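You operate a simulated robot arm through the tools that you are given. There is no shell and no other tool.

You are at the controls of a simulated two-armed robot. One attempt, no reset.

Task
Turn the heat to 0, press STOP and lock the mains lever off.
Fine: in that order; the red lock goes into the red holder; the other controls and the test plug stay.

It is judged by the outcome, as a careful person would: the job done as asked, and still so three seconds after it is handed in. It fails if anything else is knocked over, pushed out of place, dropped, spilled or broken.

Robot
Two 7-joint arms with fingered hands on one trunk that stands fixed in place. Base frame: the origin is at the foot of the trunk, x ahead of it, y to its left, z up. Units: mm, rad, N and s.
The left shoulder is at [30, 119, 994], the right one opposite. With the tool pointing down near the work surface each hand reaches from about 100 to 720 mm from the base axis, measured 20 degrees to its own side. Payload 3.8 kg a hand.
Tool frame (each hand has its own): the origin (TCP) lies between the finger pads and is the grasp point; the fingertips stand 25 mm ahead of it; z points along the fingers, y is the line along which they close. Largest opening 88 mm; the body of the gripper starts 29 mm behind the TCP. The gripper is a hand of 4 fingers: y runs from the thumb to the fingers, the wrist lies at [-13, -106, -174] in the tool frame.
Orientation is told as [roll, pitch, yaw] about the base's x, y, z axes, in that order, counted from this pose: with the fingers straight down and the wrist toward the robot, the tool's x, y and z point along [0, 1, 0], [1, 0, 0] and [0, 0, -1] of the base frame.

Tools
- The arms move only by the tool apply_moves. It takes "left_deltas", "right_deltas" or both (then of equal length, played together; a hand with none holds still); each is a list of rows, each a list of 6 numbers: the shift along the base's x, y, z in units of 300 mm (1.0 is 300 mm), then the turn, a rotation vector about the base's x, y, z in units of 120 degrees (1.0 is 120 degrees). In form: [[tx, ty, tz, wx, wy, wz], ...]. A call has 1 to 20 rows; each row is the pose to reach, as a shift and turn from the pose commanded when the call began. A call with a number of a shift or a turn outside -1 to 1 is refused whole. Each row takes 0.2 s and may step no farther than 50 mm and 0.15 rad from the row before; otherwise, the whole call is refused. A pose out of reach is approached as far as the arm can. The call stops where the force on the tool passes 40 N (or 10 N more than at its start, if that is more) or the arm is blocked; 0.2 s more then pass. In this call time passes only in rows, and 0.2 s behind the last. The reply holds the time, the measured pose of the TCP, the force on the tool along the base axes, the opening and the grip force, in the units named above and with some noise, with the torque about the TCP (base axes, N m) and any sound that the robot's microphone picked up.
- Cameras (640 x 400 px; columns grow to the right, rows downward): "scene" is now at [72.9, -22.5, 1551.3]; the picture's right is [-0.29, -0.96, 0.00], its down [-0.62, 0.18, -0.77] and it looks along [0.73, -0.22, -0.64] (base axes); focal length 359 px, centre (320, 200). "left" rides on the left gripper at [-64, -83, -98] in its tool frame; the picture's right is [-0.62, -0.37, 0.69], its down [0.71, -0.63, 0.30] and it looks along [0.32, 0.68, 0.65] (tool axes); focal length 265 px, centre (320, 200). "right" rides on the right gripper at [64, -83, -98] in its tool frame; the picture's right is [-0.62, 0.37, -0.69], its down [-0.71, -0.63, 0.30] and it looks along [-0.32, 0.68, 0.65] (tool axes); focal length 265 px, centre (320, 200). There is no depth. A picture from a camera that has moved, and an enlarged one, comes with that camera's place and axes in the base frame and with its lens. The place of the scene camera against the robot may be out by one fixed shift of up to 18 mm in any direction.
- grab_frame(camera): a new picture of that camera. No time passes.
- move_column(by): slides the trunk up (or, below 0, down) by that many mm; the arms and the scene camera ride with it, the base frame stays. It gives what a move gives, with no picture.
- move_fingers(index, middle, ring, thumb_bend, thumb_turn, hand): sets how far each is bent, from 0 (flat) to 1 (curled in); at 0.3 the hand is open as for a grip, at 0.7 the pads meet at the TCP. One left out holds its place. A second passes; each finger stops where it meets its share of the squeeze, and holds until it gets a number again. It is the only way to open and close the hand. It gives what a move gives, with no picture; readings hold the bend of each and the force on the fingers (four entries, about 0 where the hand has none), thumb and palm. thumb_turn goes from beside the hand (0) to across from the fingers (1), as for a grip.
- head_to(pan, tilt): turns the head with the scene camera to pan (to the left, within 2.094 rad either way) and tilt (down, from -0.506 to 1.204), counted from straight ahead of the robot. It gives what a move gives.
- zoom(camera, box): a new picture of the part [left, top, right, bottom] of that camera's present view, enlarged. No time passes.
- hand_in(): hands the job in; it is judged then, once.

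Places have to be worked out from the pictures, the camera data and where the tool is seen. Open the grippers and draw the arms clear of the work before you hand the job in, unless the task says otherwise.

The tools are called as a command line: name --argument value ..., lists and objects as JSON in quotes. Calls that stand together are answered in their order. apply_moves: Moves the arms, as the interface text tells. Its arguments: {"type":"object","properties":{"left_deltas":{"type":"array"},"right_deltas":{"type":"array"}},"required":[]} The other tools are called the same way: move_column (by) slides the trunk up or down; move_fingers (index, middle, ring, thumb_bend, thumb_turn, hand) moves the fingers one by one; head_to (pan, tilt) turns the head that bears the scene camera; grab_frame (camera) takes a picture; zoom (camera, box) takes an enlarged picture of a part of a camera's view; hand_in () hands the job in.

At the start:

```text
t: 0.0
left_position: [574.0, 141.0, 1110.3]
left_ee_rot: [0.0, 0.0, 0.0]
left_contact_force: [-0.4, 0.0, 0.2]
left_torque: [-0.01, -0.04, 0.03]
left_finger_gap: 87.5
left_grip_force: 0.0
left_shape: jaw
left_bend: [0.3, 0.3, 0.3, 0.3, 0.98]
left_finger forces: [0.0, 0.0, 0.0, 0.1, 0.0, 0.0]
right_position: [493.6, -326.4, 1113.0]
right_ee_rot: [0.001, 0.0, 0.0]
right_contact_force: [0.3, -0.2, 0.7]
right_torque: [-0.03, -0.03, -0.06]
right_finger_gap: 87.6
right_grip_force: 0.0
right_shape: jaw
right_bend: [0.3, 0.3, 0.3, 0.3, 0.98]
right_finger forces: [0.0, 0.1, 0.1, 0.0, 0.0, 0.0]
trunk travel left (down, up): [-150.0, 440.0]
head pan, tilt: [-0.291, 0.698]
```

scene: 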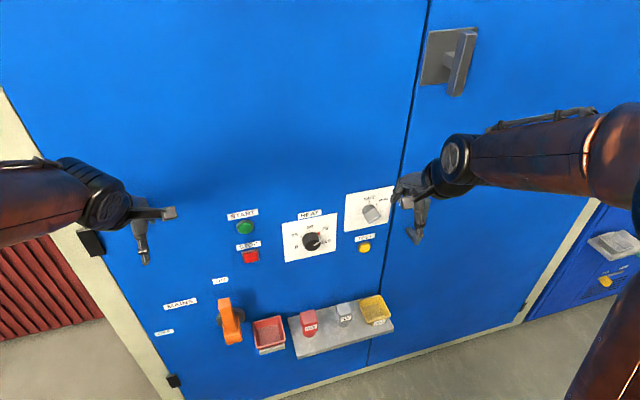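
right: 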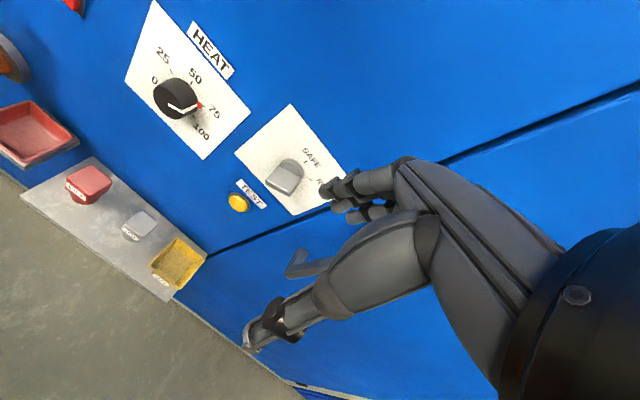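
left: 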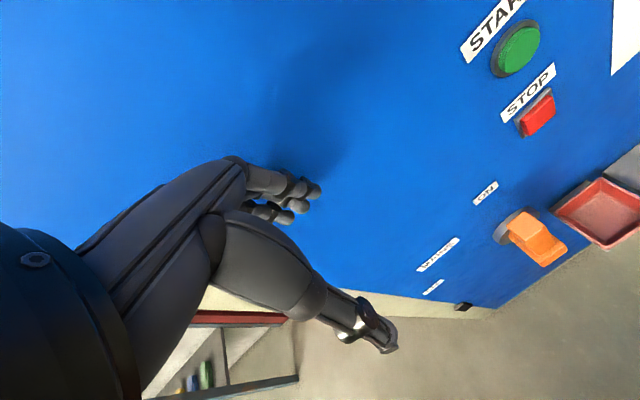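

I'll start by looking closely at the panel to read the labels and see what the controls are.

zoom --camera "scene" --box '[140, 190, 300, 390]'

zoom --camera "scene" --box '[220, 180, 420, 305]'

zoom --camera "scene" --box '[200, 270, 410, 390]'

zoom --camera "left" --box '[400, 100, 640, 310]'

zoom --camera "right" --box '[0, 0, 360, 310]'

```text
2.00 times, centred on (220, 290) of scene
camera zoom: at [72.9, -22.5, 1551.3], right [-0.29, -0.96, 0.0], down [-0.62, 0.18, -0.77], along [0.73, -0.22, -0.64], focal length 718 px, centre (520, 20)
```

zoom: 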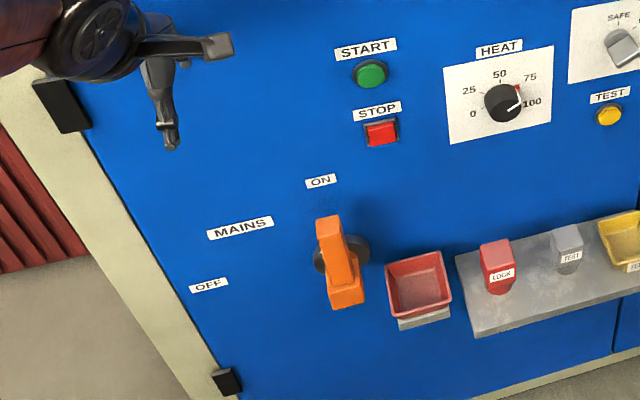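

```text
3.20 times, centred on (320, 242) of scene
camera zoom: at [72.9, -22.5, 1551.3], right [-0.29, -0.96, 0.0], down [-0.62, 0.18, -0.77], along [0.73, -0.22, -0.64], focal length 1149 px, centre (320, 64)
```

zoom: 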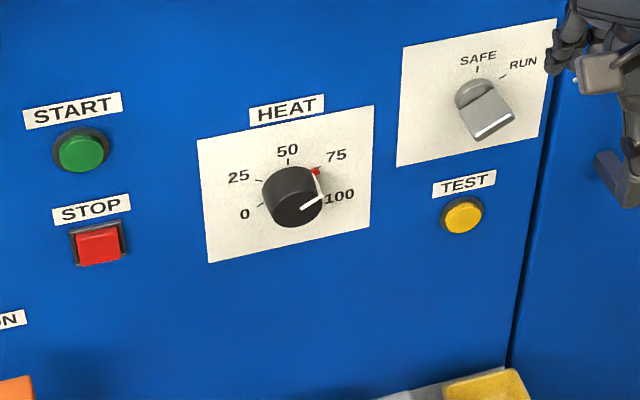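

```text
3.05 times, centred on (305, 330) of scene
camera zoom: at [72.9, -22.5, 1551.3], right [-0.29, -0.96, 0.0], down [-0.62, 0.18, -0.77], along [0.73, -0.22, -0.64], focal length 1094 px, centre (366, -196)
```

zoom: 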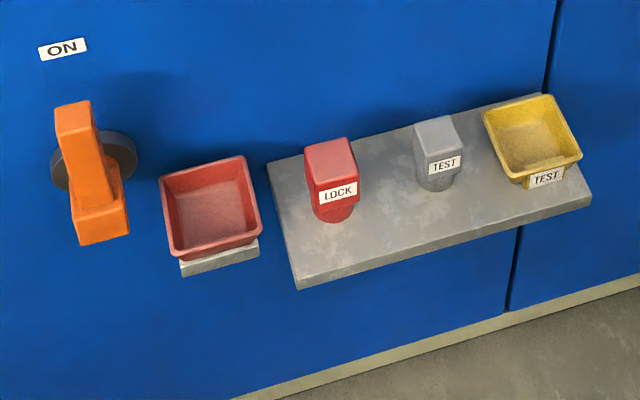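

```text
1.90 times, centred on (520, 205) of left
camera zoom: at [489.6, 77.5, 1205.9], right [-0.37, -0.62, -0.69], down [-0.63, 0.71, -0.3], along [0.68, 0.32, -0.65], focal length 506 px, centre (-61, 190)
```

zoom: 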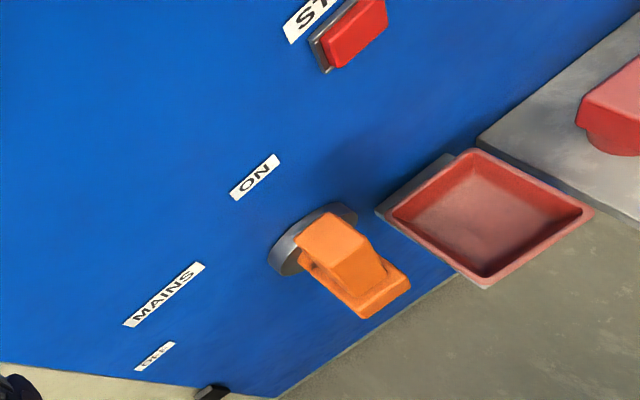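

```text
1.29 times, centred on (180, 155) of right
camera zoom: at [412.3, -261.9, 1210.3], right [0.37, -0.62, 0.69], down [-0.63, -0.71, -0.3], along [0.68, -0.32, -0.65], focal length 342 px, centre (501, 258)
```

zoom: 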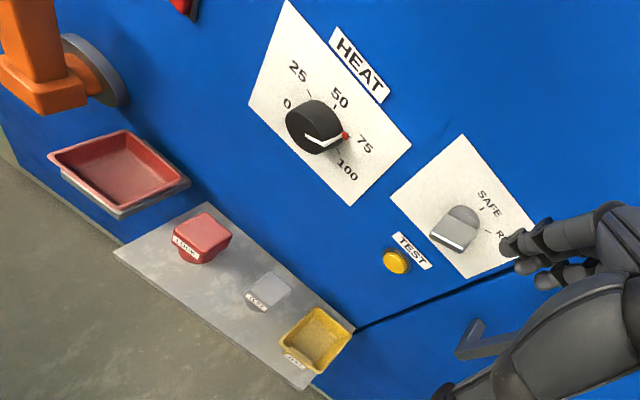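

The panel looks roughly perpendicular to x, at about x = 650–670. The knob is near [643, -180, 913] with its pointer around 75, the red tray (holder) is near [588, -39, 670], and the lever is pointing to ON. I'll zoom in for exact tick positions before moving.

zoom --camera "right" --box '[110, 40, 270, 140]'

zoom --camera "scene" --box '[270, 200, 350, 270]'

zoom --camera "left" --box '[480, 0, 640, 150]'

zoom --camera "right" --box '[0, 100, 220, 310]'

```text
4.00 times, centred on (190, 90) of right
camera zoom: at [412.3, -261.9, 1210.3], right [0.37, -0.62, 0.69], down [-0.63, -0.71, -0.3], along [0.68, -0.32, -0.65], focal length 1062 px, centre (840, 640)
```

zoom: 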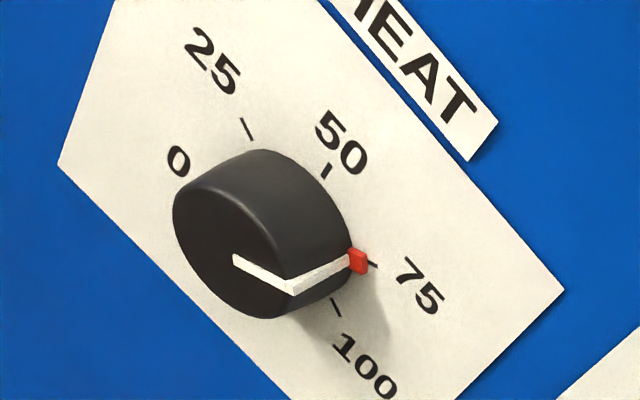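

```text
5.71 times, centred on (310, 235) of scene
camera zoom: at [72.9, -22.5, 1551.3], right [-0.29, -0.96, 0.0], down [-0.62, 0.18, -0.77], along [0.73, -0.22, -0.64], focal length 2052 px, centre (377, 0)
```

zoom: 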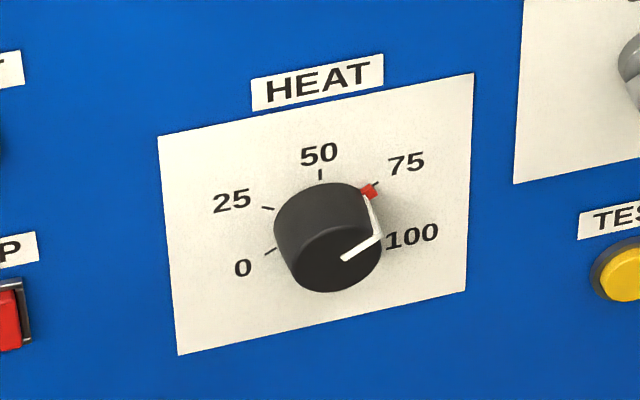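

```text
2.67 times, centred on (560, 75) of left
camera zoom: at [489.6, 77.5, 1205.9], right [-0.37, -0.62, -0.69], down [-0.63, 0.71, -0.3], along [0.68, 0.32, -0.65], focal length 708 px, centre (-320, 533)
```

zoom: 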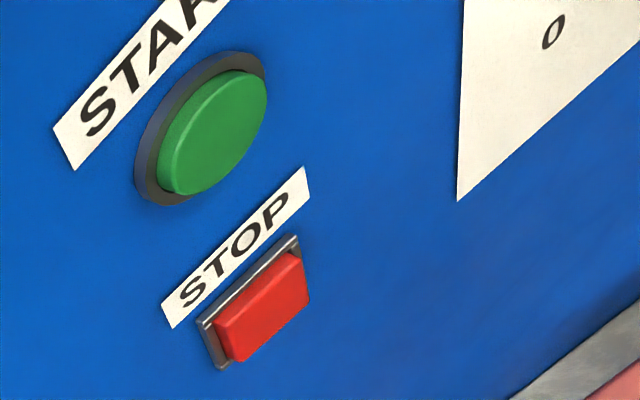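

```text
1.90 times, centred on (110, 205) of right
camera zoom: at [412.3, -261.9, 1210.3], right [0.37, -0.62, 0.69], down [-0.63, -0.71, -0.3], along [0.68, -0.32, -0.65], focal length 506 px, centre (720, 190)
```

zoom: 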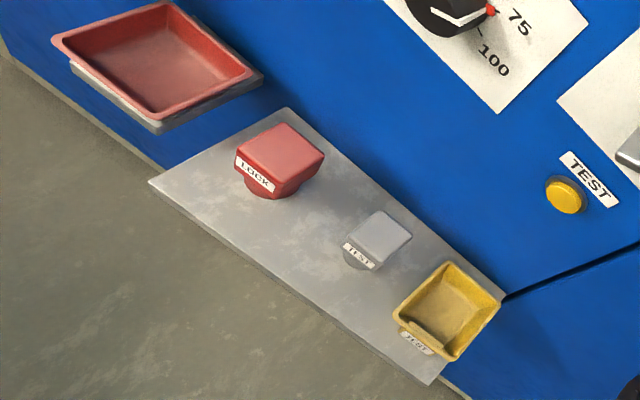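

The ticks fit ±60° and ±120° about the knob axis, so heat is at 75 (+60°) and has to turn 180° counter-clockwise to reach 0 (−120°). I'll shift the right hand without turning it, to get a second viewpoint for triangulation.

apply_moves --right_deltas '[[-0.06, 0.1, -0.09, 0, 0, 0], [-0.12, 0.2, -0.18, 0, 0, 0], [-0.167, 0.307, -0.267, 0, 0, 0]]'

grab_frame --camera "right"

zoom --camera "right" --box '[200, 40, 360, 190]'

zoom --camera "right" --box '[0, 0, 240, 220]'

```text
t: 0.8
left_position: [574.6, 141.7, 1107.3]
left_ee_rot: [-0.002, 0.001, -0.001]
left_contact_force: [0.3, 0.0, 0.9]
left_torque: [0.01, -0.04, 0.0]
left_finger_gap: 87.7
left_grip_force: 0.0
left_shape: jaw
left_bend: [0.3, 0.3, 0.3, 0.3, 0.98]
left_finger forces: [0.1, 0.0, 0.0, 0.1, 0.0, 0.0]
right_position: [445.2, -234.7, 1033.2]
right_ee_rot: [0.001, 0.0, -0.003]
right_contact_force: [0.2, 0.1, 0.1]
right_torque: [-0.03, 0.0, 0.0]
right_finger_gap: 87.5
right_grip_force: 0.0
right_shape: jaw
right_bend: [0.3, 0.3, 0.3, 0.3, 0.98]
right_finger forces: [0.0, 0.1, 0.1, 0.0, 0.0, 0.0]
trunk travel left (down, up): [-150.0, 440.0]
head pan, tilt: [-0.291, 0.698]
```

```text
taken
camera right: at [362.6, -169.8, 1131.1], right [0.37, -0.62, 0.69], down [-0.63, -0.71, -0.3], along [0.68, -0.33, -0.65], focal length 265 px, centre (320, 200)
```

right: 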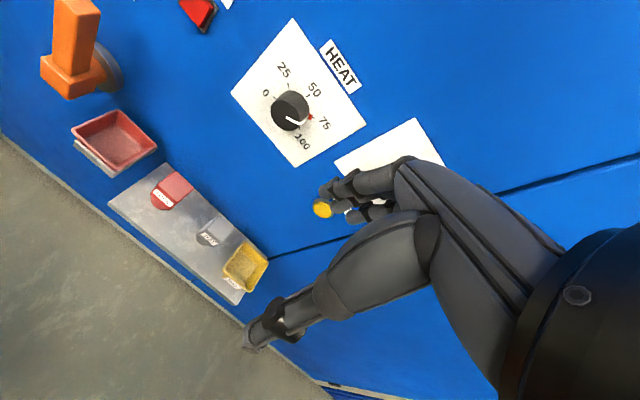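

```text
2.67 times, centred on (280, 115) of right
camera zoom: at [362.6, -169.8, 1131.1], right [0.37, -0.62, 0.69], down [-0.63, -0.71, -0.3], along [0.68, -0.33, -0.65], focal length 708 px, centre (427, 427)
```

zoom: 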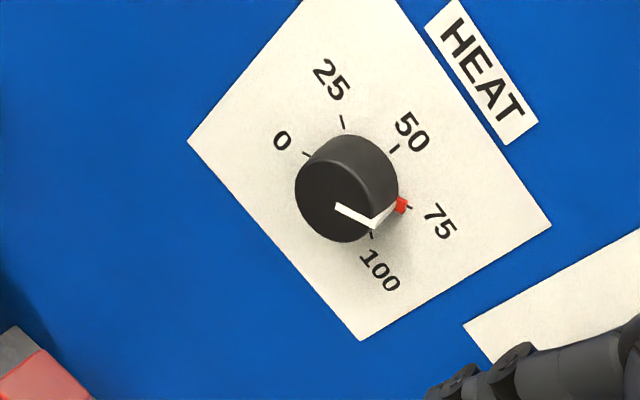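

```text
1.82 times, centred on (120, 110) of right
camera zoom: at [362.6, -169.8, 1131.1], right [0.37, -0.62, 0.69], down [-0.63, -0.71, -0.3], along [0.68, -0.33, -0.65], focal length 483 px, centre (684, 364)
```

zoom: 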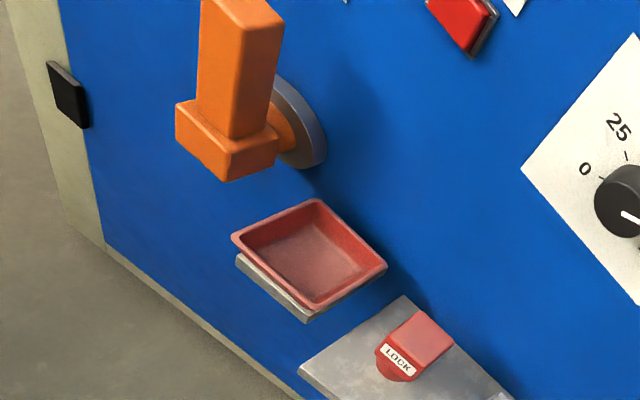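

Both right-camera views agree. The panel plane is at x ≈ 647, the HEAT plate spans y −240…−108 and z 864…994, and the knob axis is at about y = −174.3, z = 929 with its front near x = 618. Next I'll pitch the right hand to point at the panel, well back from it.

apply_moves --right_deltas '[[0.0, 0.0, -0.02, 0, -0.068, 0], [0.0, 0.02, -0.05, 0, -0.136, 0], [0.0, 0.04, -0.08, 0, -0.204, 0], [0.0, 0.06, -0.11, 0, -0.272, 0], [0.0, 0.08, -0.14, 0, -0.34, 0], [0.02, 0.1, -0.17, 0, -0.409, 0], [0.04, 0.12, -0.2, 0, -0.477, 0], [0.06, 0.14, -0.23, 0, -0.545, 0], [0.08, 0.16, -0.27, 0, -0.613, 0], [0.1, 0.18, -0.31, 0, -0.681, 0], [0.117, 0.203, -0.347, 0, -0.75, 0]]'

grab_frame --camera "right"

grab_frame --camera "scene"

```text
t: 3.2
left_position: [573.7, 140.2, 1108.3]
left_ee_rot: [0.0, 0.0, 0.0]
left_contact_force: [0.3, -0.6, 0.0]
left_torque: [-0.01, 0.02, 0.02]
left_finger_gap: 87.5
left_grip_force: 0.0
left_shape: jaw
left_bend: [0.3, 0.3, 0.3, 0.3, 0.98]
left_finger forces: [0.0, 0.1, 0.1, 0.2, 0.0, 0.0]
right_position: [479.2, -173.4, 927.7]
right_ee_rot: [-2.857, -1.57, 2.857]
right_contact_force: [-0.2, 0.1, -0.3]
right_torque: [-0.02, 0.02, 0.0]
right_finger_gap: 88.0
right_grip_force: 0.1
right_shape: jaw
right_bend: [0.3, 0.3, 0.3, 0.3, 0.98]
right_finger forces: [0.0, 0.0, 0.0, 0.0, 0.0, 0.1]
right hand out of reach, approached as far as the arm can: row 4, 5
trunk travel left (down, up): [-150.0, 440.0]
head pan, tilt: [-0.291, 0.698]
```

```text
taken
camera right: at [382.5, -109.3, 844.4], right [-0.69, -0.62, 0.37], down [0.3, -0.72, -0.63], along [0.65, -0.33, 0.69], focal length 265 px, centre (320, 200)
```

right: 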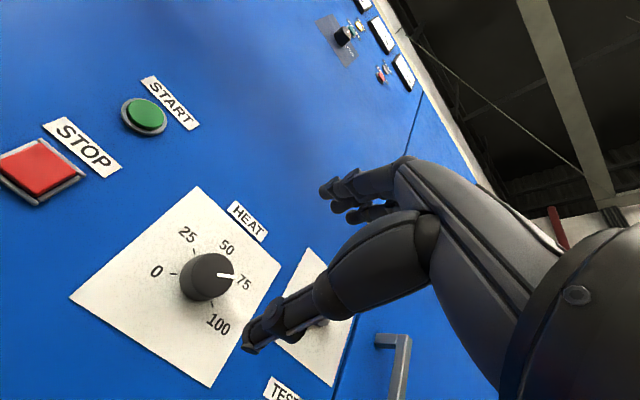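

```text
taken
camera scene: at [73.3, -22.2, 1551.3], right [-0.29, -0.96, 0.0], down [-0.62, 0.18, -0.77], along [0.73, -0.22, -0.64], focal length 359 px, centre (320, 200)
```

scene: 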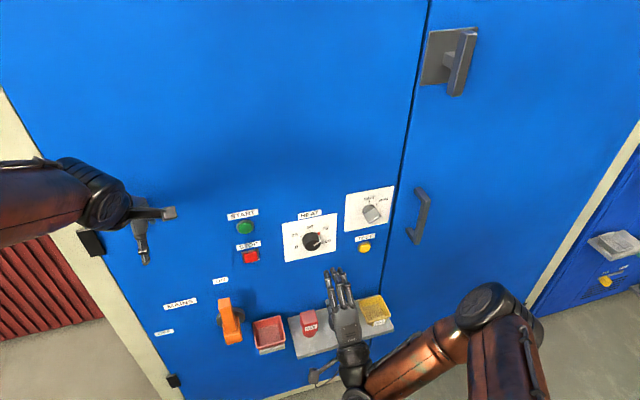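

The hand now points at the panel. I'll zoom in to check the knob and STOP locations from this third viewpoint.

zoom --camera "right" --box '[60, 180, 300, 390]'

zoom --camera "right" --box '[0, 60, 220, 220]'

zoom --camera "scene" --box '[280, 220, 420, 400]'

```text
1.90 times, centred on (180, 285) of right
camera zoom: at [382.5, -109.3, 844.4], right [-0.69, -0.62, 0.37], down [0.3, -0.72, -0.63], along [0.65, -0.33, 0.69], focal length 506 px, centre (587, 38)
```

zoom: 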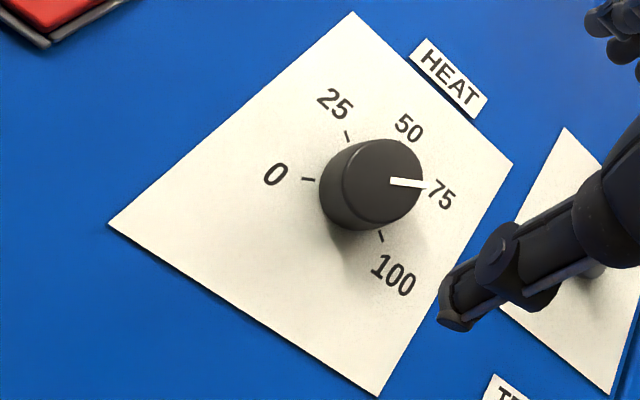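

```text
2.50 times, centred on (110, 140) of right
camera zoom: at [382.5, -109.3, 844.4], right [-0.69, -0.62, 0.37], down [0.3, -0.72, -0.63], along [0.65, -0.33, 0.69], focal length 664 px, centre (845, 350)
```

zoom: 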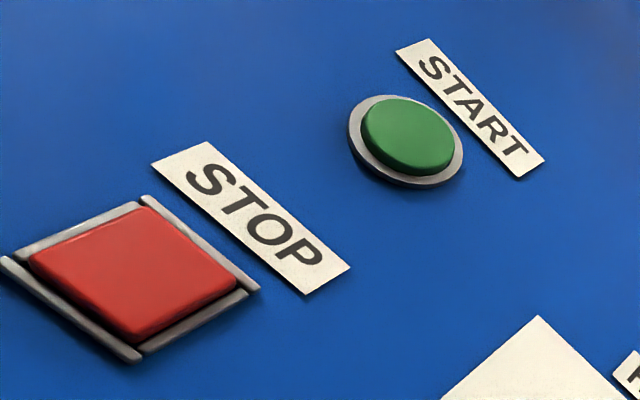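

```text
2.22 times, centred on (350, 310) of scene
camera zoom: at [73.3, -22.2, 1551.3], right [-0.29, -0.96, 0.0], down [-0.62, 0.18, -0.77], along [0.73, -0.22, -0.64], focal length 798 px, centre (253, -44)
```

zoom: 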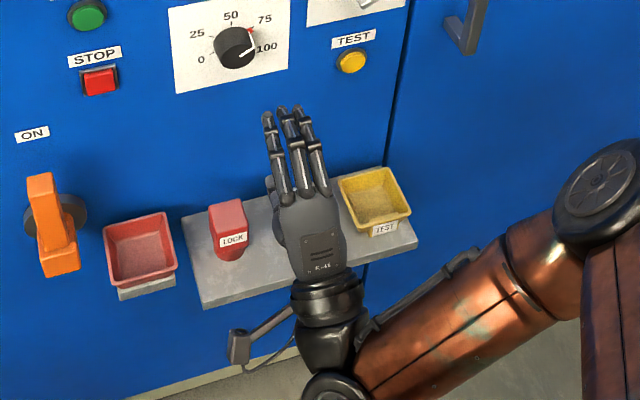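

The third viewpoint confirms the panel at x = 647, the knob axis at (−174, 929), and a knob about 40 mm across with its front near x ≈ 622. Before gripping, I'll test in free space how far the wrist can roll counter-clockwise.

apply_moves --right_deltas '[[0.02, 0, 0.004, -0.07, 0, 0], [0.04, 0, 0.004, -0.14, 0, 0], [0.06, 0, 0.004, -0.21, 0, 0], [0.08, 0, 0.004, -0.28, 0, 0], [0.1, 0, 0.004, -0.35, 0, 0], [0.12, 0, 0.004, -0.42, 0, 0], [0.14, 0, 0.004, -0.49, 0, 0], [0.16, 0, 0.004, -0.56, 0, 0], [0.18, 0, 0.004, -0.63, 0, 0], [0.2, 0, 0.004, -0.7, 0, 0], [0.2, 0, 0.004, -0.75, 0, 0]]'

grab_frame --camera "right"

grab_frame --camera "scene"

```text
t: 5.6
left_position: [572.9, 140.6, 1107.6]
left_ee_rot: [0.0, -0.001, -0.001]
left_contact_force: [0.2, 0.7, 0.6]
left_torque: [0.03, 0.03, -0.01]
left_finger_gap: 87.6
left_grip_force: 0.0
left_shape: jaw
left_bend: [0.3, 0.3, 0.3, 0.3, 0.98]
left_finger forces: [0.0, 0.0, 0.0, 0.1, 0.0, 0.0]
right_position: [538.9, -172.7, 929.2]
right_ee_rot: [-1.573, 0.001, 1.569]
right_contact_force: [-0.1, 0.4, 0.8]
right_torque: [-0.02, 0.01, 0.0]
right_finger_gap: 87.8
right_grip_force: 0.0
right_shape: jaw
right_bend: [0.3, 0.3, 0.3, 0.3, 0.98]
right_finger forces: [0.0, 0.0, 0.0, 0.0, 0.0, 0.0]
trunk travel left (down, up): [-150.0, 440.0]
head pan, tilt: [-0.291, 0.698]
```

```text
taken
camera right: at [441.6, -256.5, 865.5], right [-0.69, 0.37, 0.62], down [0.3, -0.63, 0.72], along [0.65, 0.68, 0.32], focal length 265 px, centre (320, 200)
```

right: 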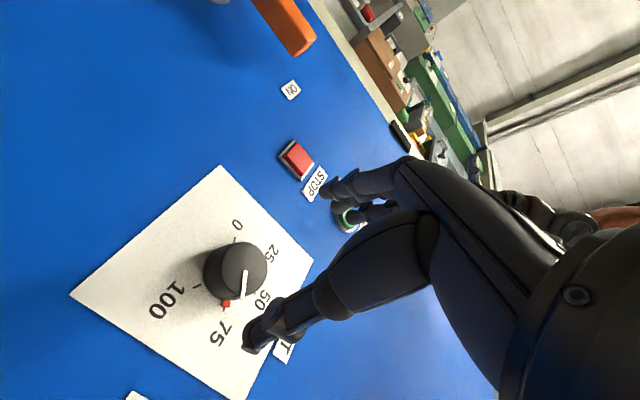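

```text
taken
camera scene: at [72.8, -22.4, 1551.3], right [-0.29, -0.96, 0.0], down [-0.62, 0.18, -0.77], along [0.73, -0.22, -0.64], focal length 359 px, centre (320, 200)
```

scene: 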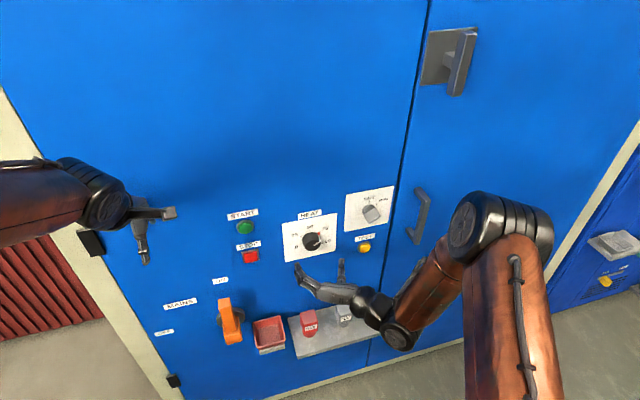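

φ = −90° is reachable, so two 90° strokes from φ = 0 will do the full 180°. I'll roll back to φ = 0 and stop just in front of the knob with the fingertips still clear of it.

apply_moves --right_deltas '[[0.01, 0, 0, 0.07, 0, 0], [0.02, 0, 0, 0.14, 0, 0], [0.03, 0, 0, 0.21, 0, 0], [0.04, 0, 0, 0.28, 0, 0], [0.05, 0, 0, 0.35, 0, 0], [0.06, 0, 0, 0.42, 0, 0], [0.07, 0, 0, 0.49, 0, 0], [0.08, 0, 0, 0.56, 0, 0], [0.09, 0, 0, 0.63, 0, 0], [0.1, -0.003, -0.001, 0.7, 0, 0], [0.11, -0.003, -0.001, 0.75, 0, 0], [0.12, -0.003, -0.001, 0.75, 0, 0]]'

grab_frame --camera "right"

zoom --camera "scene" --box '[250, 190, 390, 290]'

```text
t: 8.2
left_position: [573.4, 141.3, 1108.8]
left_ee_rot: [0.0, 0.0, -0.001]
left_contact_force: [0.0, 0.8, 0.3]
left_torque: [0.0, 0.01, -0.02]
left_finger_gap: 87.5
left_grip_force: 0.1
left_shape: jaw
left_bend: [0.3, 0.3, 0.3, 0.3, 0.98]
left_finger forces: [0.1, 0.0, 0.0, 0.0, 0.0, 0.0]
right_position: [575.7, -173.6, 928.7]
right_ee_rot: [1.529, -1.567, -1.529]
right_contact_force: [-0.5, 0.2, 0.2]
right_torque: [-0.02, 0.02, -0.02]
right_finger_gap: 87.9
right_grip_force: 0.1
right_shape: jaw
right_bend: [0.3, 0.3, 0.3, 0.3, 0.98]
right_finger forces: [0.0, 0.1, 0.0, 0.0, 0.1, 0.1]
trunk travel left (down, up): [-150.0, 440.0]
head pan, tilt: [-0.291, 0.698]
```

```text
taken
camera right: at [478.5, -109.2, 845.8], right [-0.69, -0.62, 0.37], down [0.3, -0.71, -0.63], along [0.65, -0.33, 0.68], focal length 265 px, centre (320, 200)
```

right: 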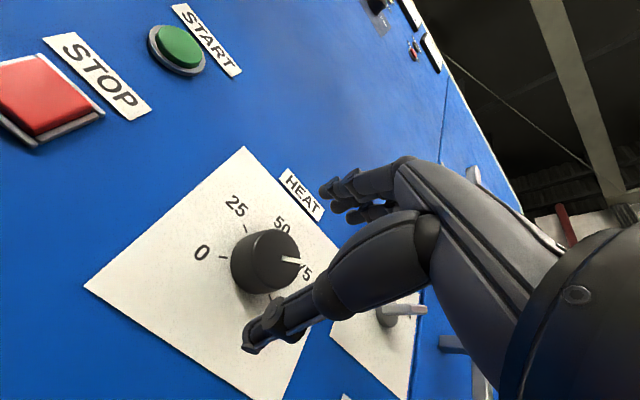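

```text
4.00 times, centred on (320, 240) of scene
camera zoom: at [73.0, -22.5, 1551.3], right [-0.29, -0.96, 0.0], down [-0.62, 0.18, -0.77], along [0.73, -0.22, -0.64], focal length 1436 px, centre (320, 40)
```

zoom: 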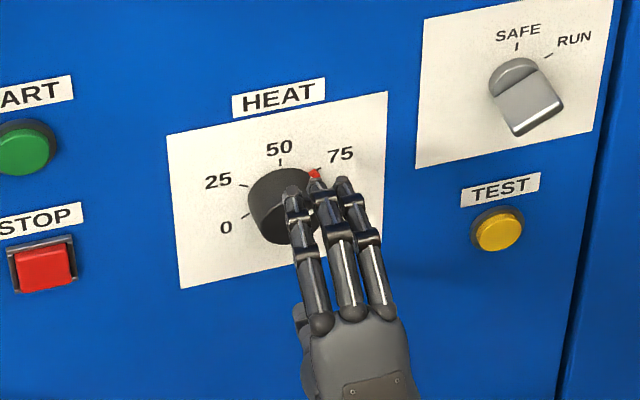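

The hand is centred on the knob axis with the index and middle fingers straddling it above and the thumb below. I'll advance until the fingertips overlap the knob by about 12 mm, stopping short of the panel.

apply_moves --right_deltas '[[0.02, 0, 0, 0, 0, 0], [0.04, 0, 0, 0, 0, 0], [0.06, 0, 0, 0, 0, 0], [0.08, 0, 0, 0, 0, 0], [0.1, 0, 0, 0, 0, 0], [0.113, 0, 0, 0, 0, 0]]'

grab_frame --camera "right"

zoom --camera "scene" --box '[250, 190, 390, 290]'

```text
t: 9.6
left_position: [573.9, 140.2, 1108.5]
left_ee_rot: [0.0, 0.0, 0.001]
left_contact_force: [-0.1, 0.3, 0.8]
left_torque: [0.0, 0.02, 0.03]
left_finger_gap: 87.7
left_grip_force: 0.1
left_shape: jaw
left_bend: [0.3, 0.3, 0.3, 0.3, 0.98]
left_finger forces: [0.0, 0.0, 0.0, 0.0, 0.0, 0.0]
right_position: [610.3, -173.4, 928.7]
right_ee_rot: [0.82, -1.571, -0.821]
right_contact_force: [-0.4, -0.9, 0.0]
right_torque: [-0.01, 0.01, 0.02]
right_finger_gap: 87.7
right_grip_force: 0.0
right_shape: jaw
right_bend: [0.3, 0.3, 0.3, 0.3, 0.98]
right_finger forces: [0.1, 0.0, 0.0, 0.0, 0.0, 0.0]
trunk travel left (down, up): [-150.0, 440.0]
head pan, tilt: [-0.291, 0.698]
```

```text
taken
camera right: at [512.6, -109.1, 845.4], right [-0.69, -0.62, 0.37], down [0.3, -0.71, -0.63], along [0.65, -0.32, 0.68], focal length 265 px, centre (320, 200)
```

right: 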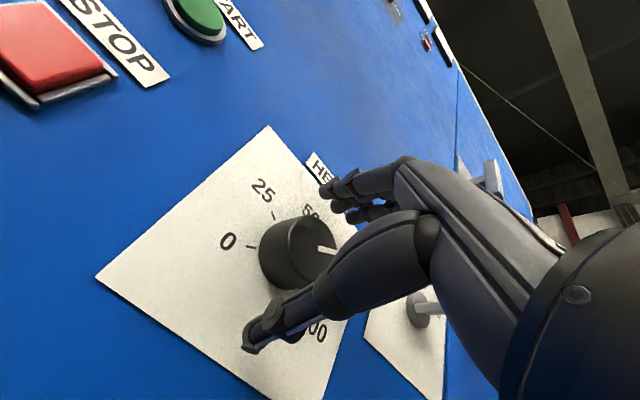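

```text
4.00 times, centred on (320, 240) of scene
camera zoom: at [73.0, -22.5, 1551.3], right [-0.29, -0.96, 0.0], down [-0.62, 0.18, -0.77], along [0.73, -0.22, -0.64], focal length 1436 px, centre (320, 40)
```

zoom: 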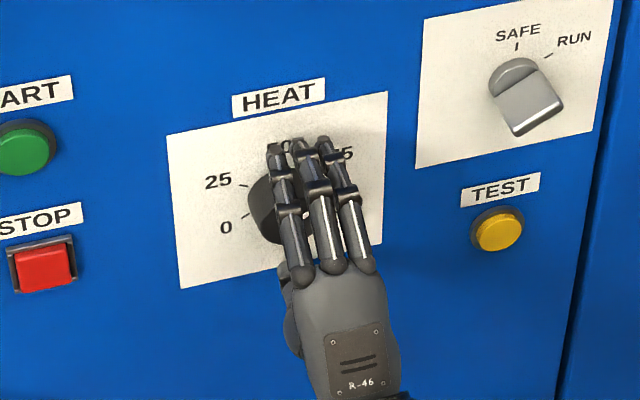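

The fingers surround the knob without touching it (forces about 0). I'll close the index, middle and thumb onto it and leave the ring finger open.

move_fingers --hand "right" --index 0.62 --middle 0.62 --thumb_bend 0.62

grab_frame --camera "right"

zoom --camera "scene" --box '[250, 190, 390, 290]'

```text
t: 10.6
left_position: [573.0, 140.5, 1107.3]
left_ee_rot: [0.0, 0.0, 0.0]
left_contact_force: [0.5, 0.5, 0.4]
left_torque: [0.02, -0.02, 0.0]
left_finger_gap: 87.4
left_grip_force: 0.1
left_shape: jaw
left_bend: [0.3, 0.3, 0.3, 0.3, 0.98]
left_finger forces: [0.1, 0.0, 0.0, 0.0, 0.0, 0.0]
right_position: [608.6, -173.3, 929.8]
right_ee_rot: [-3.12, -1.568, 3.119]
right_contact_force: [1.8, -0.9, 5.9]
right_torque: [0.01, -0.18, -0.02]
right_finger_gap: 31.3
right_grip_force: 7.3
right_shape: fingers
right_bend: [0.54, 0.56, 0.3, 0.56, 0.97]
right_finger forces: [5.1, 5.2, 0.0, 0.0, 3.8, 0.1]
trunk travel left (down, up): [-150.0, 440.0]
head pan, tilt: [-0.291, 0.698]
```

```text
taken
camera right: at [512.3, -109.1, 845.9], right [-0.69, -0.62, 0.37], down [0.31, -0.71, -0.63], along [0.65, -0.32, 0.68], focal length 265 px, centre (320, 200)
```

right: 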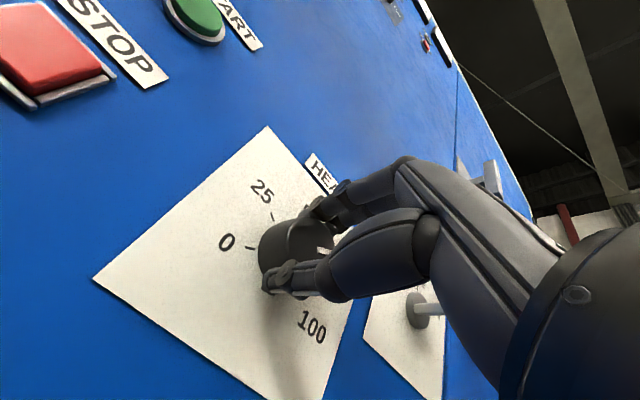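

```text
4.00 times, centred on (320, 240) of scene
camera zoom: at [72.3, -22.4, 1551.4], right [-0.29, -0.96, 0.0], down [-0.61, 0.18, -0.77], along [0.73, -0.22, -0.64], focal length 1436 px, centre (320, 40)
```

zoom: 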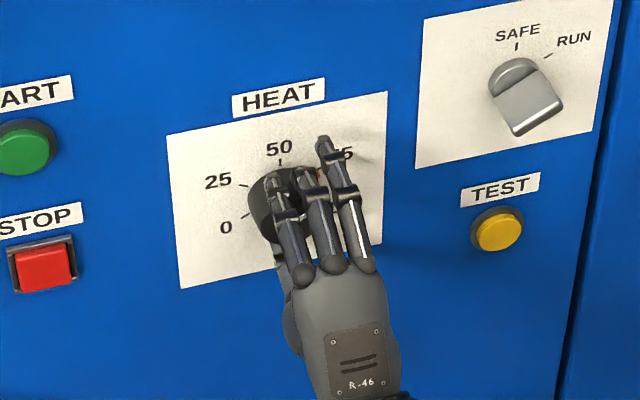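

All three digits grip the knob (5.1, 5.2 and 3.8 N). I'll turn a first ~25° counter-clockwise and check that the knob follows.

apply_moves --right_deltas '[[0, 0, 0, -0.05, 0, 0], [0, 0, 0, -0.1, 0, 0], [0, 0, 0, -0.15, 0, 0], [0, 0, 0, -0.2, 0, 0]]'

zoom --camera "right" --box '[180, 120, 420, 320]'

zoom --camera "scene" --box '[250, 190, 390, 290]'

```text
t: 11.6
left_position: [573.8, 139.4, 1108.7]
left_ee_rot: [-0.001, 0.001, 0.0]
left_contact_force: [0.3, -0.5, 0.4]
left_torque: [0.01, -0.01, 0.02]
left_finger_gap: 87.5
left_grip_force: 0.1
left_shape: jaw
left_bend: [0.3, 0.3, 0.3, 0.3, 0.98]
left_finger forces: [0.1, 0.0, 0.0, 0.1, 0.0, 0.1]
right_position: [608.8, -173.5, 929.2]
right_ee_rot: [-1.571, -1.151, 1.571]
right_contact_force: [0.5, -0.2, 6.4]
right_torque: [0.03, -0.14, -0.02]
right_finger_gap: 31.0
right_grip_force: 7.2
right_shape: fingers
right_bend: [0.54, 0.56, 0.3, 0.56, 0.97]
right_finger forces: [4.4, 4.9, 0.0, 0.0, 4.4, 0.0]
trunk travel left (down, up): [-150.0, 440.0]
head pan, tilt: [-0.291, 0.698]
```

```text
2.00 times, centred on (300, 220) of right
camera zoom: at [512.1, -148.8, 826.3], right [-0.69, -0.42, 0.59], down [0.3, -0.91, -0.28], along [0.65, -0.02, 0.76], focal length 531 px, centre (360, 160)
```

zoom: 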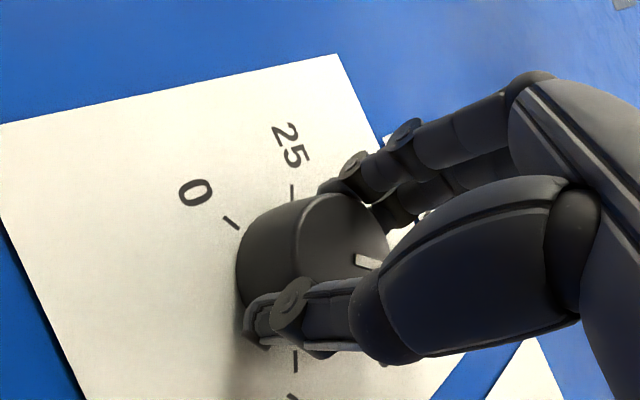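

```text
4.00 times, centred on (320, 240) of scene
camera zoom: at [72.4, -22.5, 1551.3], right [-0.29, -0.96, 0.0], down [-0.62, 0.18, -0.77], along [0.73, -0.22, -0.64], focal length 1436 px, centre (320, 40)
```

zoom: 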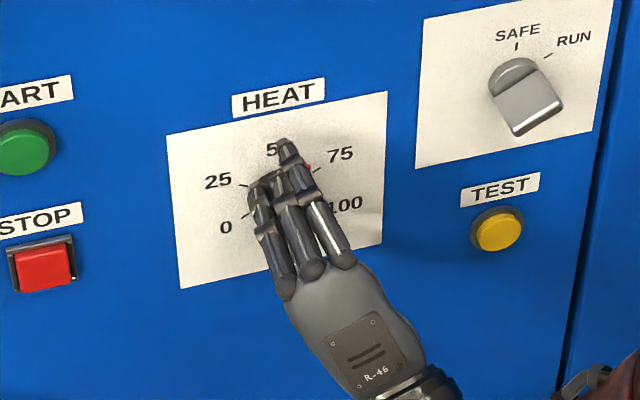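

The pointer stays fixed relative to my hand, so the knob is turning with little torque. I'll continue to a total of −90°.

apply_moves --right_deltas '[[0, 0, 0, -0.055, 0, 0], [0, 0, 0, -0.11, 0, 0], [0, 0, 0, -0.165, 0, 0], [0, 0, 0, -0.22, 0, 0], [0, 0, 0, -0.275, 0, 0], [0, 0, 0, -0.33, 0, 0], [0, 0, 0, -0.385, 0, 0], [0, 0, 0, -0.44, 0, 0], [0, 0, 0, -0.495, 0, 0], [0, 0, 0, -0.55, 0, 0]]'

zoom --camera "right" --box '[180, 120, 420, 320]'

zoom --camera "scene" --box '[250, 190, 390, 290]'

```text
t: 13.8
left_position: [573.7, 140.8, 1107.5]
left_ee_rot: [0.001, 0.0, 0.0]
left_contact_force: [0.9, 0.3, 0.7]
left_torque: [-0.01, 0.01, 0.04]
left_finger_gap: 87.7
left_grip_force: 0.0
left_shape: jaw
left_bend: [0.3, 0.3, 0.3, 0.3, 0.98]
left_finger forces: [0.0, 0.0, 0.0, 0.0, 0.0, 0.0]
right_position: [609.7, -174.2, 928.9]
right_ee_rot: [-1.569, 0.002, 1.57]
right_contact_force: [0.9, 2.4, 1.6]
right_torque: [0.03, -0.01, 0.05]
right_finger_gap: 31.3
right_grip_force: 6.2
right_shape: fingers
right_bend: [0.55, 0.58, 0.3, 0.56, 0.96]
right_finger forces: [3.8, 3.7, 0.0, 0.0, 5.6, 0.0]
trunk travel left (down, up): [-150.0, 440.0]
head pan, tilt: [-0.291, 0.698]
```

```text
2.00 times, centred on (300, 220) of right
camera zoom: at [511.9, -257.3, 864.2], right [-0.69, 0.37, 0.62], down [0.3, -0.63, 0.72], along [0.65, 0.68, 0.32], focal length 531 px, centre (360, 160)
```

zoom: 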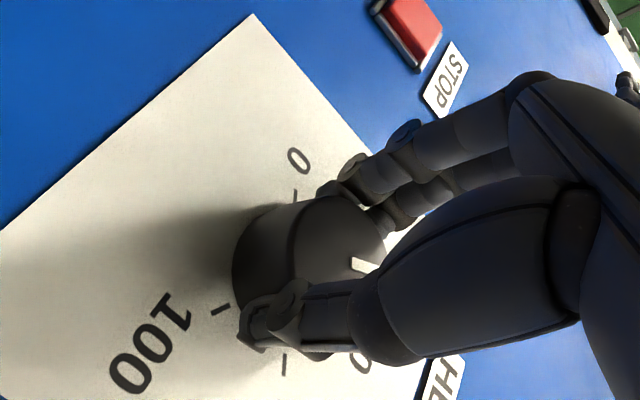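

```text
4.00 times, centred on (320, 240) of scene
camera zoom: at [73.0, -22.0, 1551.3], right [-0.29, -0.96, 0.0], down [-0.62, 0.18, -0.77], along [0.73, -0.22, -0.64], focal length 1436 px, centre (320, 40)
```

zoom: 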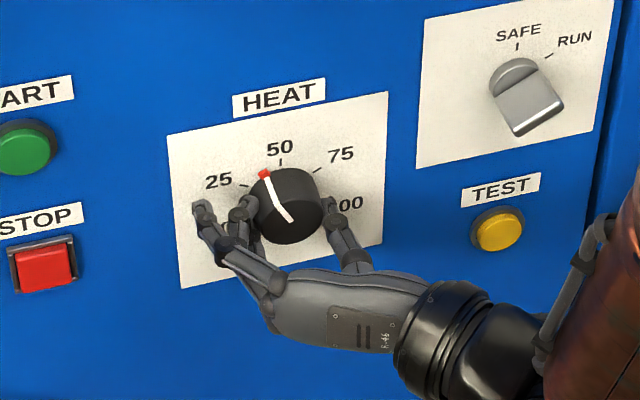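

The knob followed exactly: the pointer is now at about −30° (between 25 and 50), with 90° to go. I'll open the fingers and rotate back around the knob to regrip.

move_fingers --hand "right" --index 0.3 --middle 0.3 --thumb_bend 0.3

zoom --camera "scene" --box '[250, 190, 390, 290]'

```text
t: 14.8
left_position: [573.6, 140.4, 1107.7]
left_ee_rot: [0.001, 0.0, -0.001]
left_contact_force: [0.0, -0.2, 0.2]
left_torque: [-0.04, 0.03, 0.0]
left_finger_gap: 87.6
left_grip_force: 0.0
left_shape: jaw
left_bend: [0.3, 0.3, 0.3, 0.3, 0.98]
left_finger forces: [0.0, 0.0, 0.0, 0.0, 0.0, 0.0]
right_position: [608.0, -174.6, 929.4]
right_ee_rot: [-1.572, 0.0, 1.572]
right_contact_force: [-0.5, -0.2, 1.2]
right_torque: [0.01, 0.06, 0.03]
right_finger_gap: 84.4
right_grip_force: 0.0
right_shape: fingers
right_bend: [0.3, 0.3, 0.3, 0.3, 0.97]
right_finger forces: [0.0, 0.0, 0.0, 0.1, 0.1, 0.0]
trunk travel left (down, up): [-150.0, 440.0]
head pan, tilt: [-0.291, 0.698]
```

```text
4.00 times, centred on (320, 240) of scene
camera zoom: at [73.0, -22.5, 1551.3], right [-0.29, -0.96, 0.0], down [-0.62, 0.18, -0.77], along [0.73, -0.22, -0.64], focal length 1436 px, centre (320, 40)
```

zoom: 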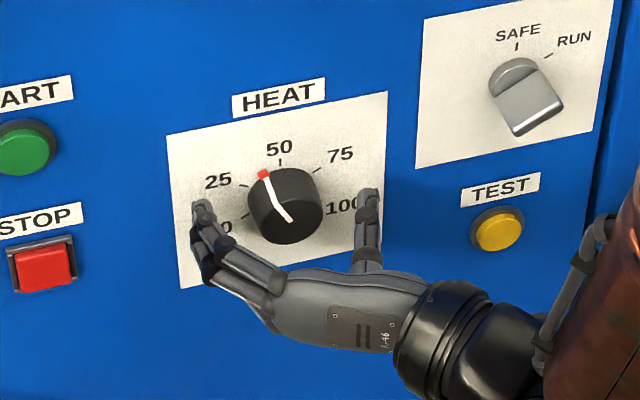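

The pointer stayed put on release. I'll rotate back +120° so the nub at −30° isn't under a fingertip when I regrip (φ = +30°).

apply_moves --right_deltas '[[0, 0, 0, 0.07, 0, 0], [0, 0, 0, 0.14, 0, 0], [0, 0, 0, 0.21, 0, 0], [0, 0, 0, 0.28, 0, 0], [0, 0, 0, 0.35, 0, 0], [0, 0, 0, 0.42, 0, 0], [0, 0, 0, 0.49, 0, 0], [0, 0, 0, 0.56, 0, 0], [0, 0, 0, 0.63, 0, 0], [0, 0, 0, 0.7, 0, 0], [0, 0, 0, 0.77, 0, 0], [0, 0, 0, 0.84, 0, 0], [0, 0, 0, 0.91, 0, 0], [0, 0, 0, 0.97, 0, 0], [0, 0, 0, 1.0, 0, 0]]'

grab_frame --camera "right"

zoom --camera "scene" --box '[250, 190, 390, 290]'

```text
t: 18.0
left_position: [574.4, 140.4, 1107.6]
left_ee_rot: [0.001, 0.001, -0.001]
left_contact_force: [0.3, -0.3, -0.2]
left_torque: [-0.02, -0.05, 0.01]
left_finger_gap: 87.8
left_grip_force: 0.0
left_shape: jaw
left_bend: [0.3, 0.3, 0.3, 0.3, 0.98]
left_finger forces: [0.1, 0.0, 0.0, 0.0, 0.0, 0.0]
right_position: [609.2, -174.0, 928.7]
right_ee_rot: [1.572, -1.046, -1.568]
right_contact_force: [0.4, 0.2, -0.2]
right_torque: [0.01, 0.01, 0.01]
right_finger_gap: 84.5
right_grip_force: 0.0
right_shape: fingers
right_bend: [0.3, 0.3, 0.3, 0.3, 0.97]
right_finger forces: [0.0, 0.0, 0.0, 0.0, 0.0, 0.0]
trunk travel left (down, up): [-150.0, 440.0]
head pan, tilt: [-0.291, 0.698]
```

```text
taken
camera right: at [511.7, -77.1, 888.6], right [-0.69, -0.72, 0.01], down [0.3, -0.3, -0.9], along [0.65, -0.62, 0.43], focal length 265 px, centre (320, 200)
```

right: 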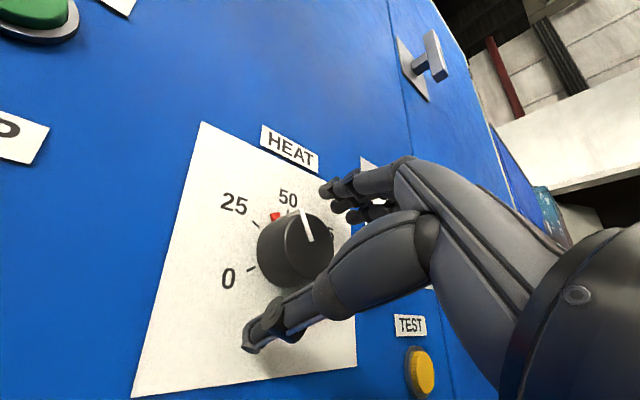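

```text
4.00 times, centred on (320, 240) of scene
camera zoom: at [73.0, -22.5, 1551.3], right [-0.29, -0.96, 0.0], down [-0.62, 0.18, -0.77], along [0.73, -0.22, -0.64], focal length 1436 px, centre (320, 40)
```

zoom: 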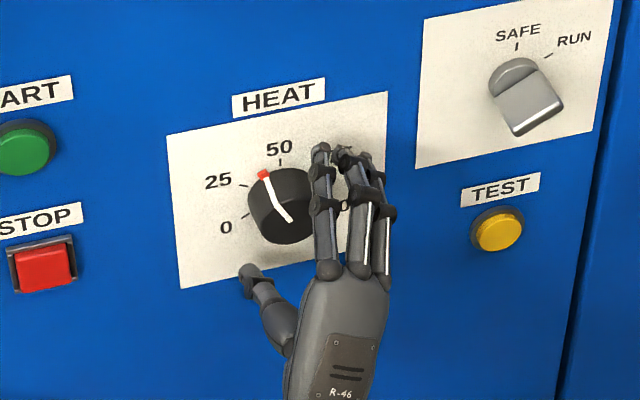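

φ = +30° was reached without contact, and the nub is clear of both fingers and thumb. I'll close the grip again.

move_fingers --hand "right" --index 0.62 --middle 0.62 --thumb_bend 0.62

zoom --camera "scene" --box '[250, 190, 390, 290]'

```text
t: 19.0
left_position: [572.8, 139.1, 1108.7]
left_ee_rot: [0.0, 0.0, 0.0]
left_contact_force: [0.1, 0.3, -0.4]
left_torque: [0.0, -0.01, -0.03]
left_finger_gap: 87.6
left_grip_force: 0.0
left_shape: jaw
left_bend: [0.3, 0.3, 0.3, 0.3, 0.98]
left_finger forces: [0.1, 0.1, 0.0, 0.1, 0.0, 0.1]
right_position: [608.4, -175.1, 930.6]
right_ee_rot: [1.573, -1.047, -1.573]
right_contact_force: [0.3, -4.0, 4.8]
right_torque: [0.01, -0.14, -0.12]
right_finger_gap: 32.0
right_grip_force: 6.8
right_shape: fingers
right_bend: [0.54, 0.57, 0.3, 0.56, 0.97]
right_finger forces: [5.5, 4.3, 0.0, 0.1, 4.1, 0.1]
trunk travel left (down, up): [-150.0, 440.0]
head pan, tilt: [-0.291, 0.698]
```

```text
4.00 times, centred on (320, 240) of scene
camera zoom: at [72.4, -22.9, 1551.3], right [-0.29, -0.96, 0.0], down [-0.62, 0.18, -0.77], along [0.73, -0.22, -0.64], focal length 1436 px, centre (320, 40)
```

zoom: 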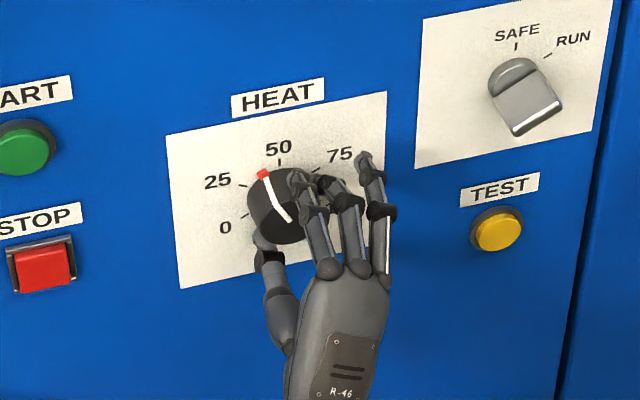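

The grip is secure. I'll turn 82° counter-clockwise, then check the pointer before the last few degrees.

apply_moves --right_deltas '[[0, 0, 0, -0.06, 0, 0], [0, 0, 0, -0.12, 0, 0], [0, 0, 0, -0.18, 0, 0], [0, 0, 0, -0.24, 0, 0], [0, 0, 0, -0.3, 0, 0], [0, 0, 0, -0.36, 0, 0], [0, 0, 0, -0.42, 0, 0], [0, 0, 0, -0.48, 0, 0], [0, 0, 0, -0.54, 0, 0], [0, 0, 0, -0.6, 0, 0], [0, 0, 0, -0.65, 0, 0], [0, 0, 0, -0.685, 0, 0]]'

grab_frame --camera "right"

zoom --camera "scene" --box '[270, 200, 350, 270]'

```text
t: 21.6
left_position: [573.7, 141.4, 1108.1]
left_ee_rot: [0.0, 0.0, 0.001]
left_contact_force: [-1.3, -0.1, -0.5]
left_torque: [0.02, -0.02, -0.02]
left_finger_gap: 87.7
left_grip_force: 0.0
left_shape: jaw
left_bend: [0.3, 0.3, 0.3, 0.3, 0.98]
left_finger forces: [0.0, 0.1, 0.0, 0.0, 0.1, 0.0]
right_position: [609.7, -173.2, 928.1]
right_ee_rot: [-1.57, -0.658, 1.57]
right_contact_force: [-1.9, -1.3, 5.7]
right_torque: [-0.01, -0.2, 0.0]
right_finger_gap: 31.7
right_grip_force: 7.0
right_shape: fingers
right_bend: [0.55, 0.57, 0.3, 0.56, 0.98]
right_finger forces: [3.8, 5.1, 0.0, 0.0, 5.0, 0.0]
trunk travel left (down, up): [-150.0, 440.0]
head pan, tilt: [-0.291, 0.698]
```

```text
taken
camera right: at [511.6, -200.7, 826.6], right [-0.69, -0.09, 0.72], down [0.3, -0.94, 0.18], along [0.65, 0.34, 0.68], focal length 265 px, centre (320, 200)
```

right: 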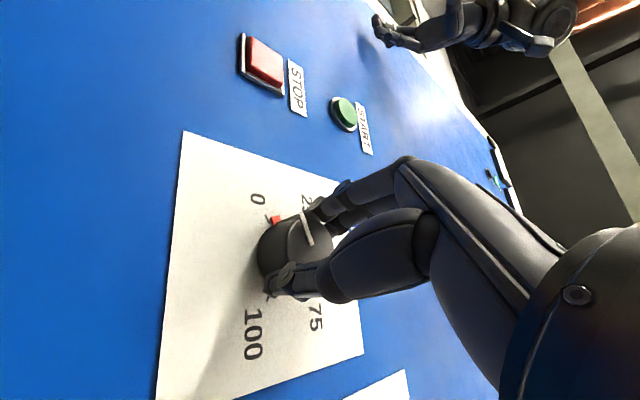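

```text
5.71 times, centred on (310, 235) of scene
camera zoom: at [72.0, -22.4, 1551.4], right [-0.29, -0.96, 0.0], down [-0.61, 0.18, -0.77], along [0.73, -0.22, -0.64], focal length 2052 px, centre (377, 0)
```

zoom: 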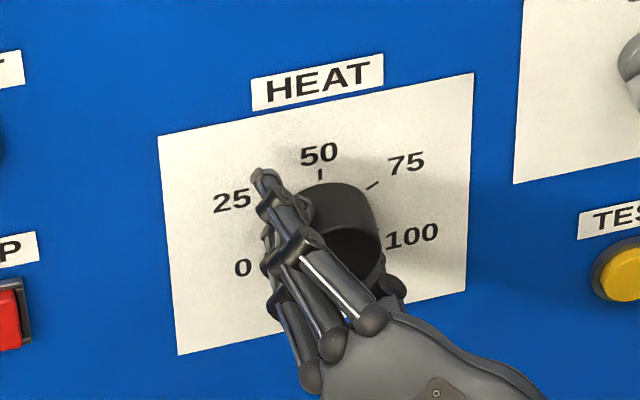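

zoom --camera "right" --box '[220, 160, 360, 320]'

```text
2.50 times, centred on (290, 240) of right
camera zoom: at [511.6, -200.7, 826.6], right [-0.69, -0.09, 0.72], down [0.3, -0.94, 0.18], along [0.65, 0.34, 0.68], focal length 664 px, centre (395, 100)
```

zoom: 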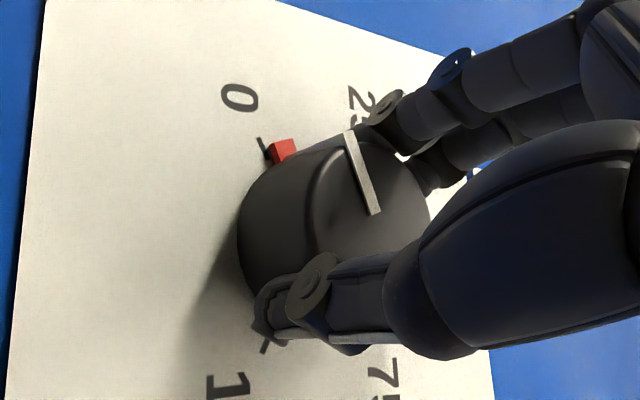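

The nub is about 8° short of the 0 tick, as expected. I'll turn the remaining 8°.

apply_moves --right_deltas '[[0, 0, 0, -0.035, 0, 0], [0, 0, 0, -0.066, 0, 0]]'

zoom --camera "right" --box '[220, 160, 360, 320]'

```text
t: 22.2
left_position: [573.8, 140.2, 1107.4]
left_ee_rot: [-0.002, 0.002, -0.001]
left_contact_force: [-0.2, 0.0, 0.3]
left_torque: [0.01, 0.03, -0.02]
left_finger_gap: 87.7
left_grip_force: 0.1
left_shape: jaw
left_bend: [0.3, 0.3, 0.3, 0.3, 0.98]
left_finger forces: [0.0, 0.0, 0.0, 0.1, 0.0, 0.0]
right_position: [609.7, -173.3, 928.1]
right_ee_rot: [-1.571, -0.52, 1.571]
right_contact_force: [-1.8, 0.2, 6.3]
right_torque: [0.02, -0.13, -0.01]
right_finger_gap: 31.7
right_grip_force: 7.4
right_shape: fingers
right_bend: [0.55, 0.57, 0.3, 0.56, 0.98]
right_finger forces: [3.7, 5.1, 0.1, 0.0, 5.1, 0.1]
trunk travel left (down, up): [-150.0, 440.0]
head pan, tilt: [-0.291, 0.698]
```

```text
2.50 times, centred on (290, 240) of right
camera zoom: at [511.8, -214.5, 831.3], right [-0.69, 0.01, 0.72], down [0.3, -0.9, 0.31], along [0.65, 0.43, 0.62], focal length 664 px, centre (395, 100)
```

zoom: 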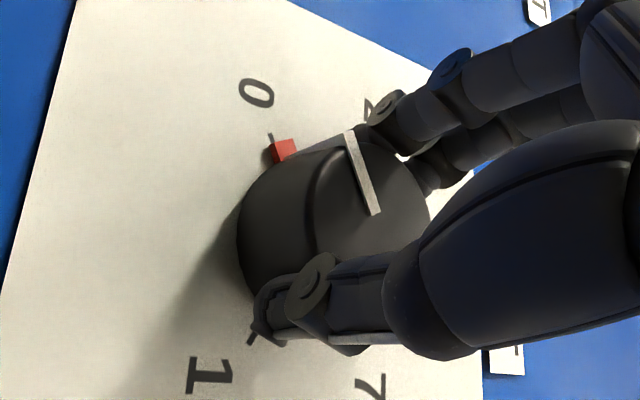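

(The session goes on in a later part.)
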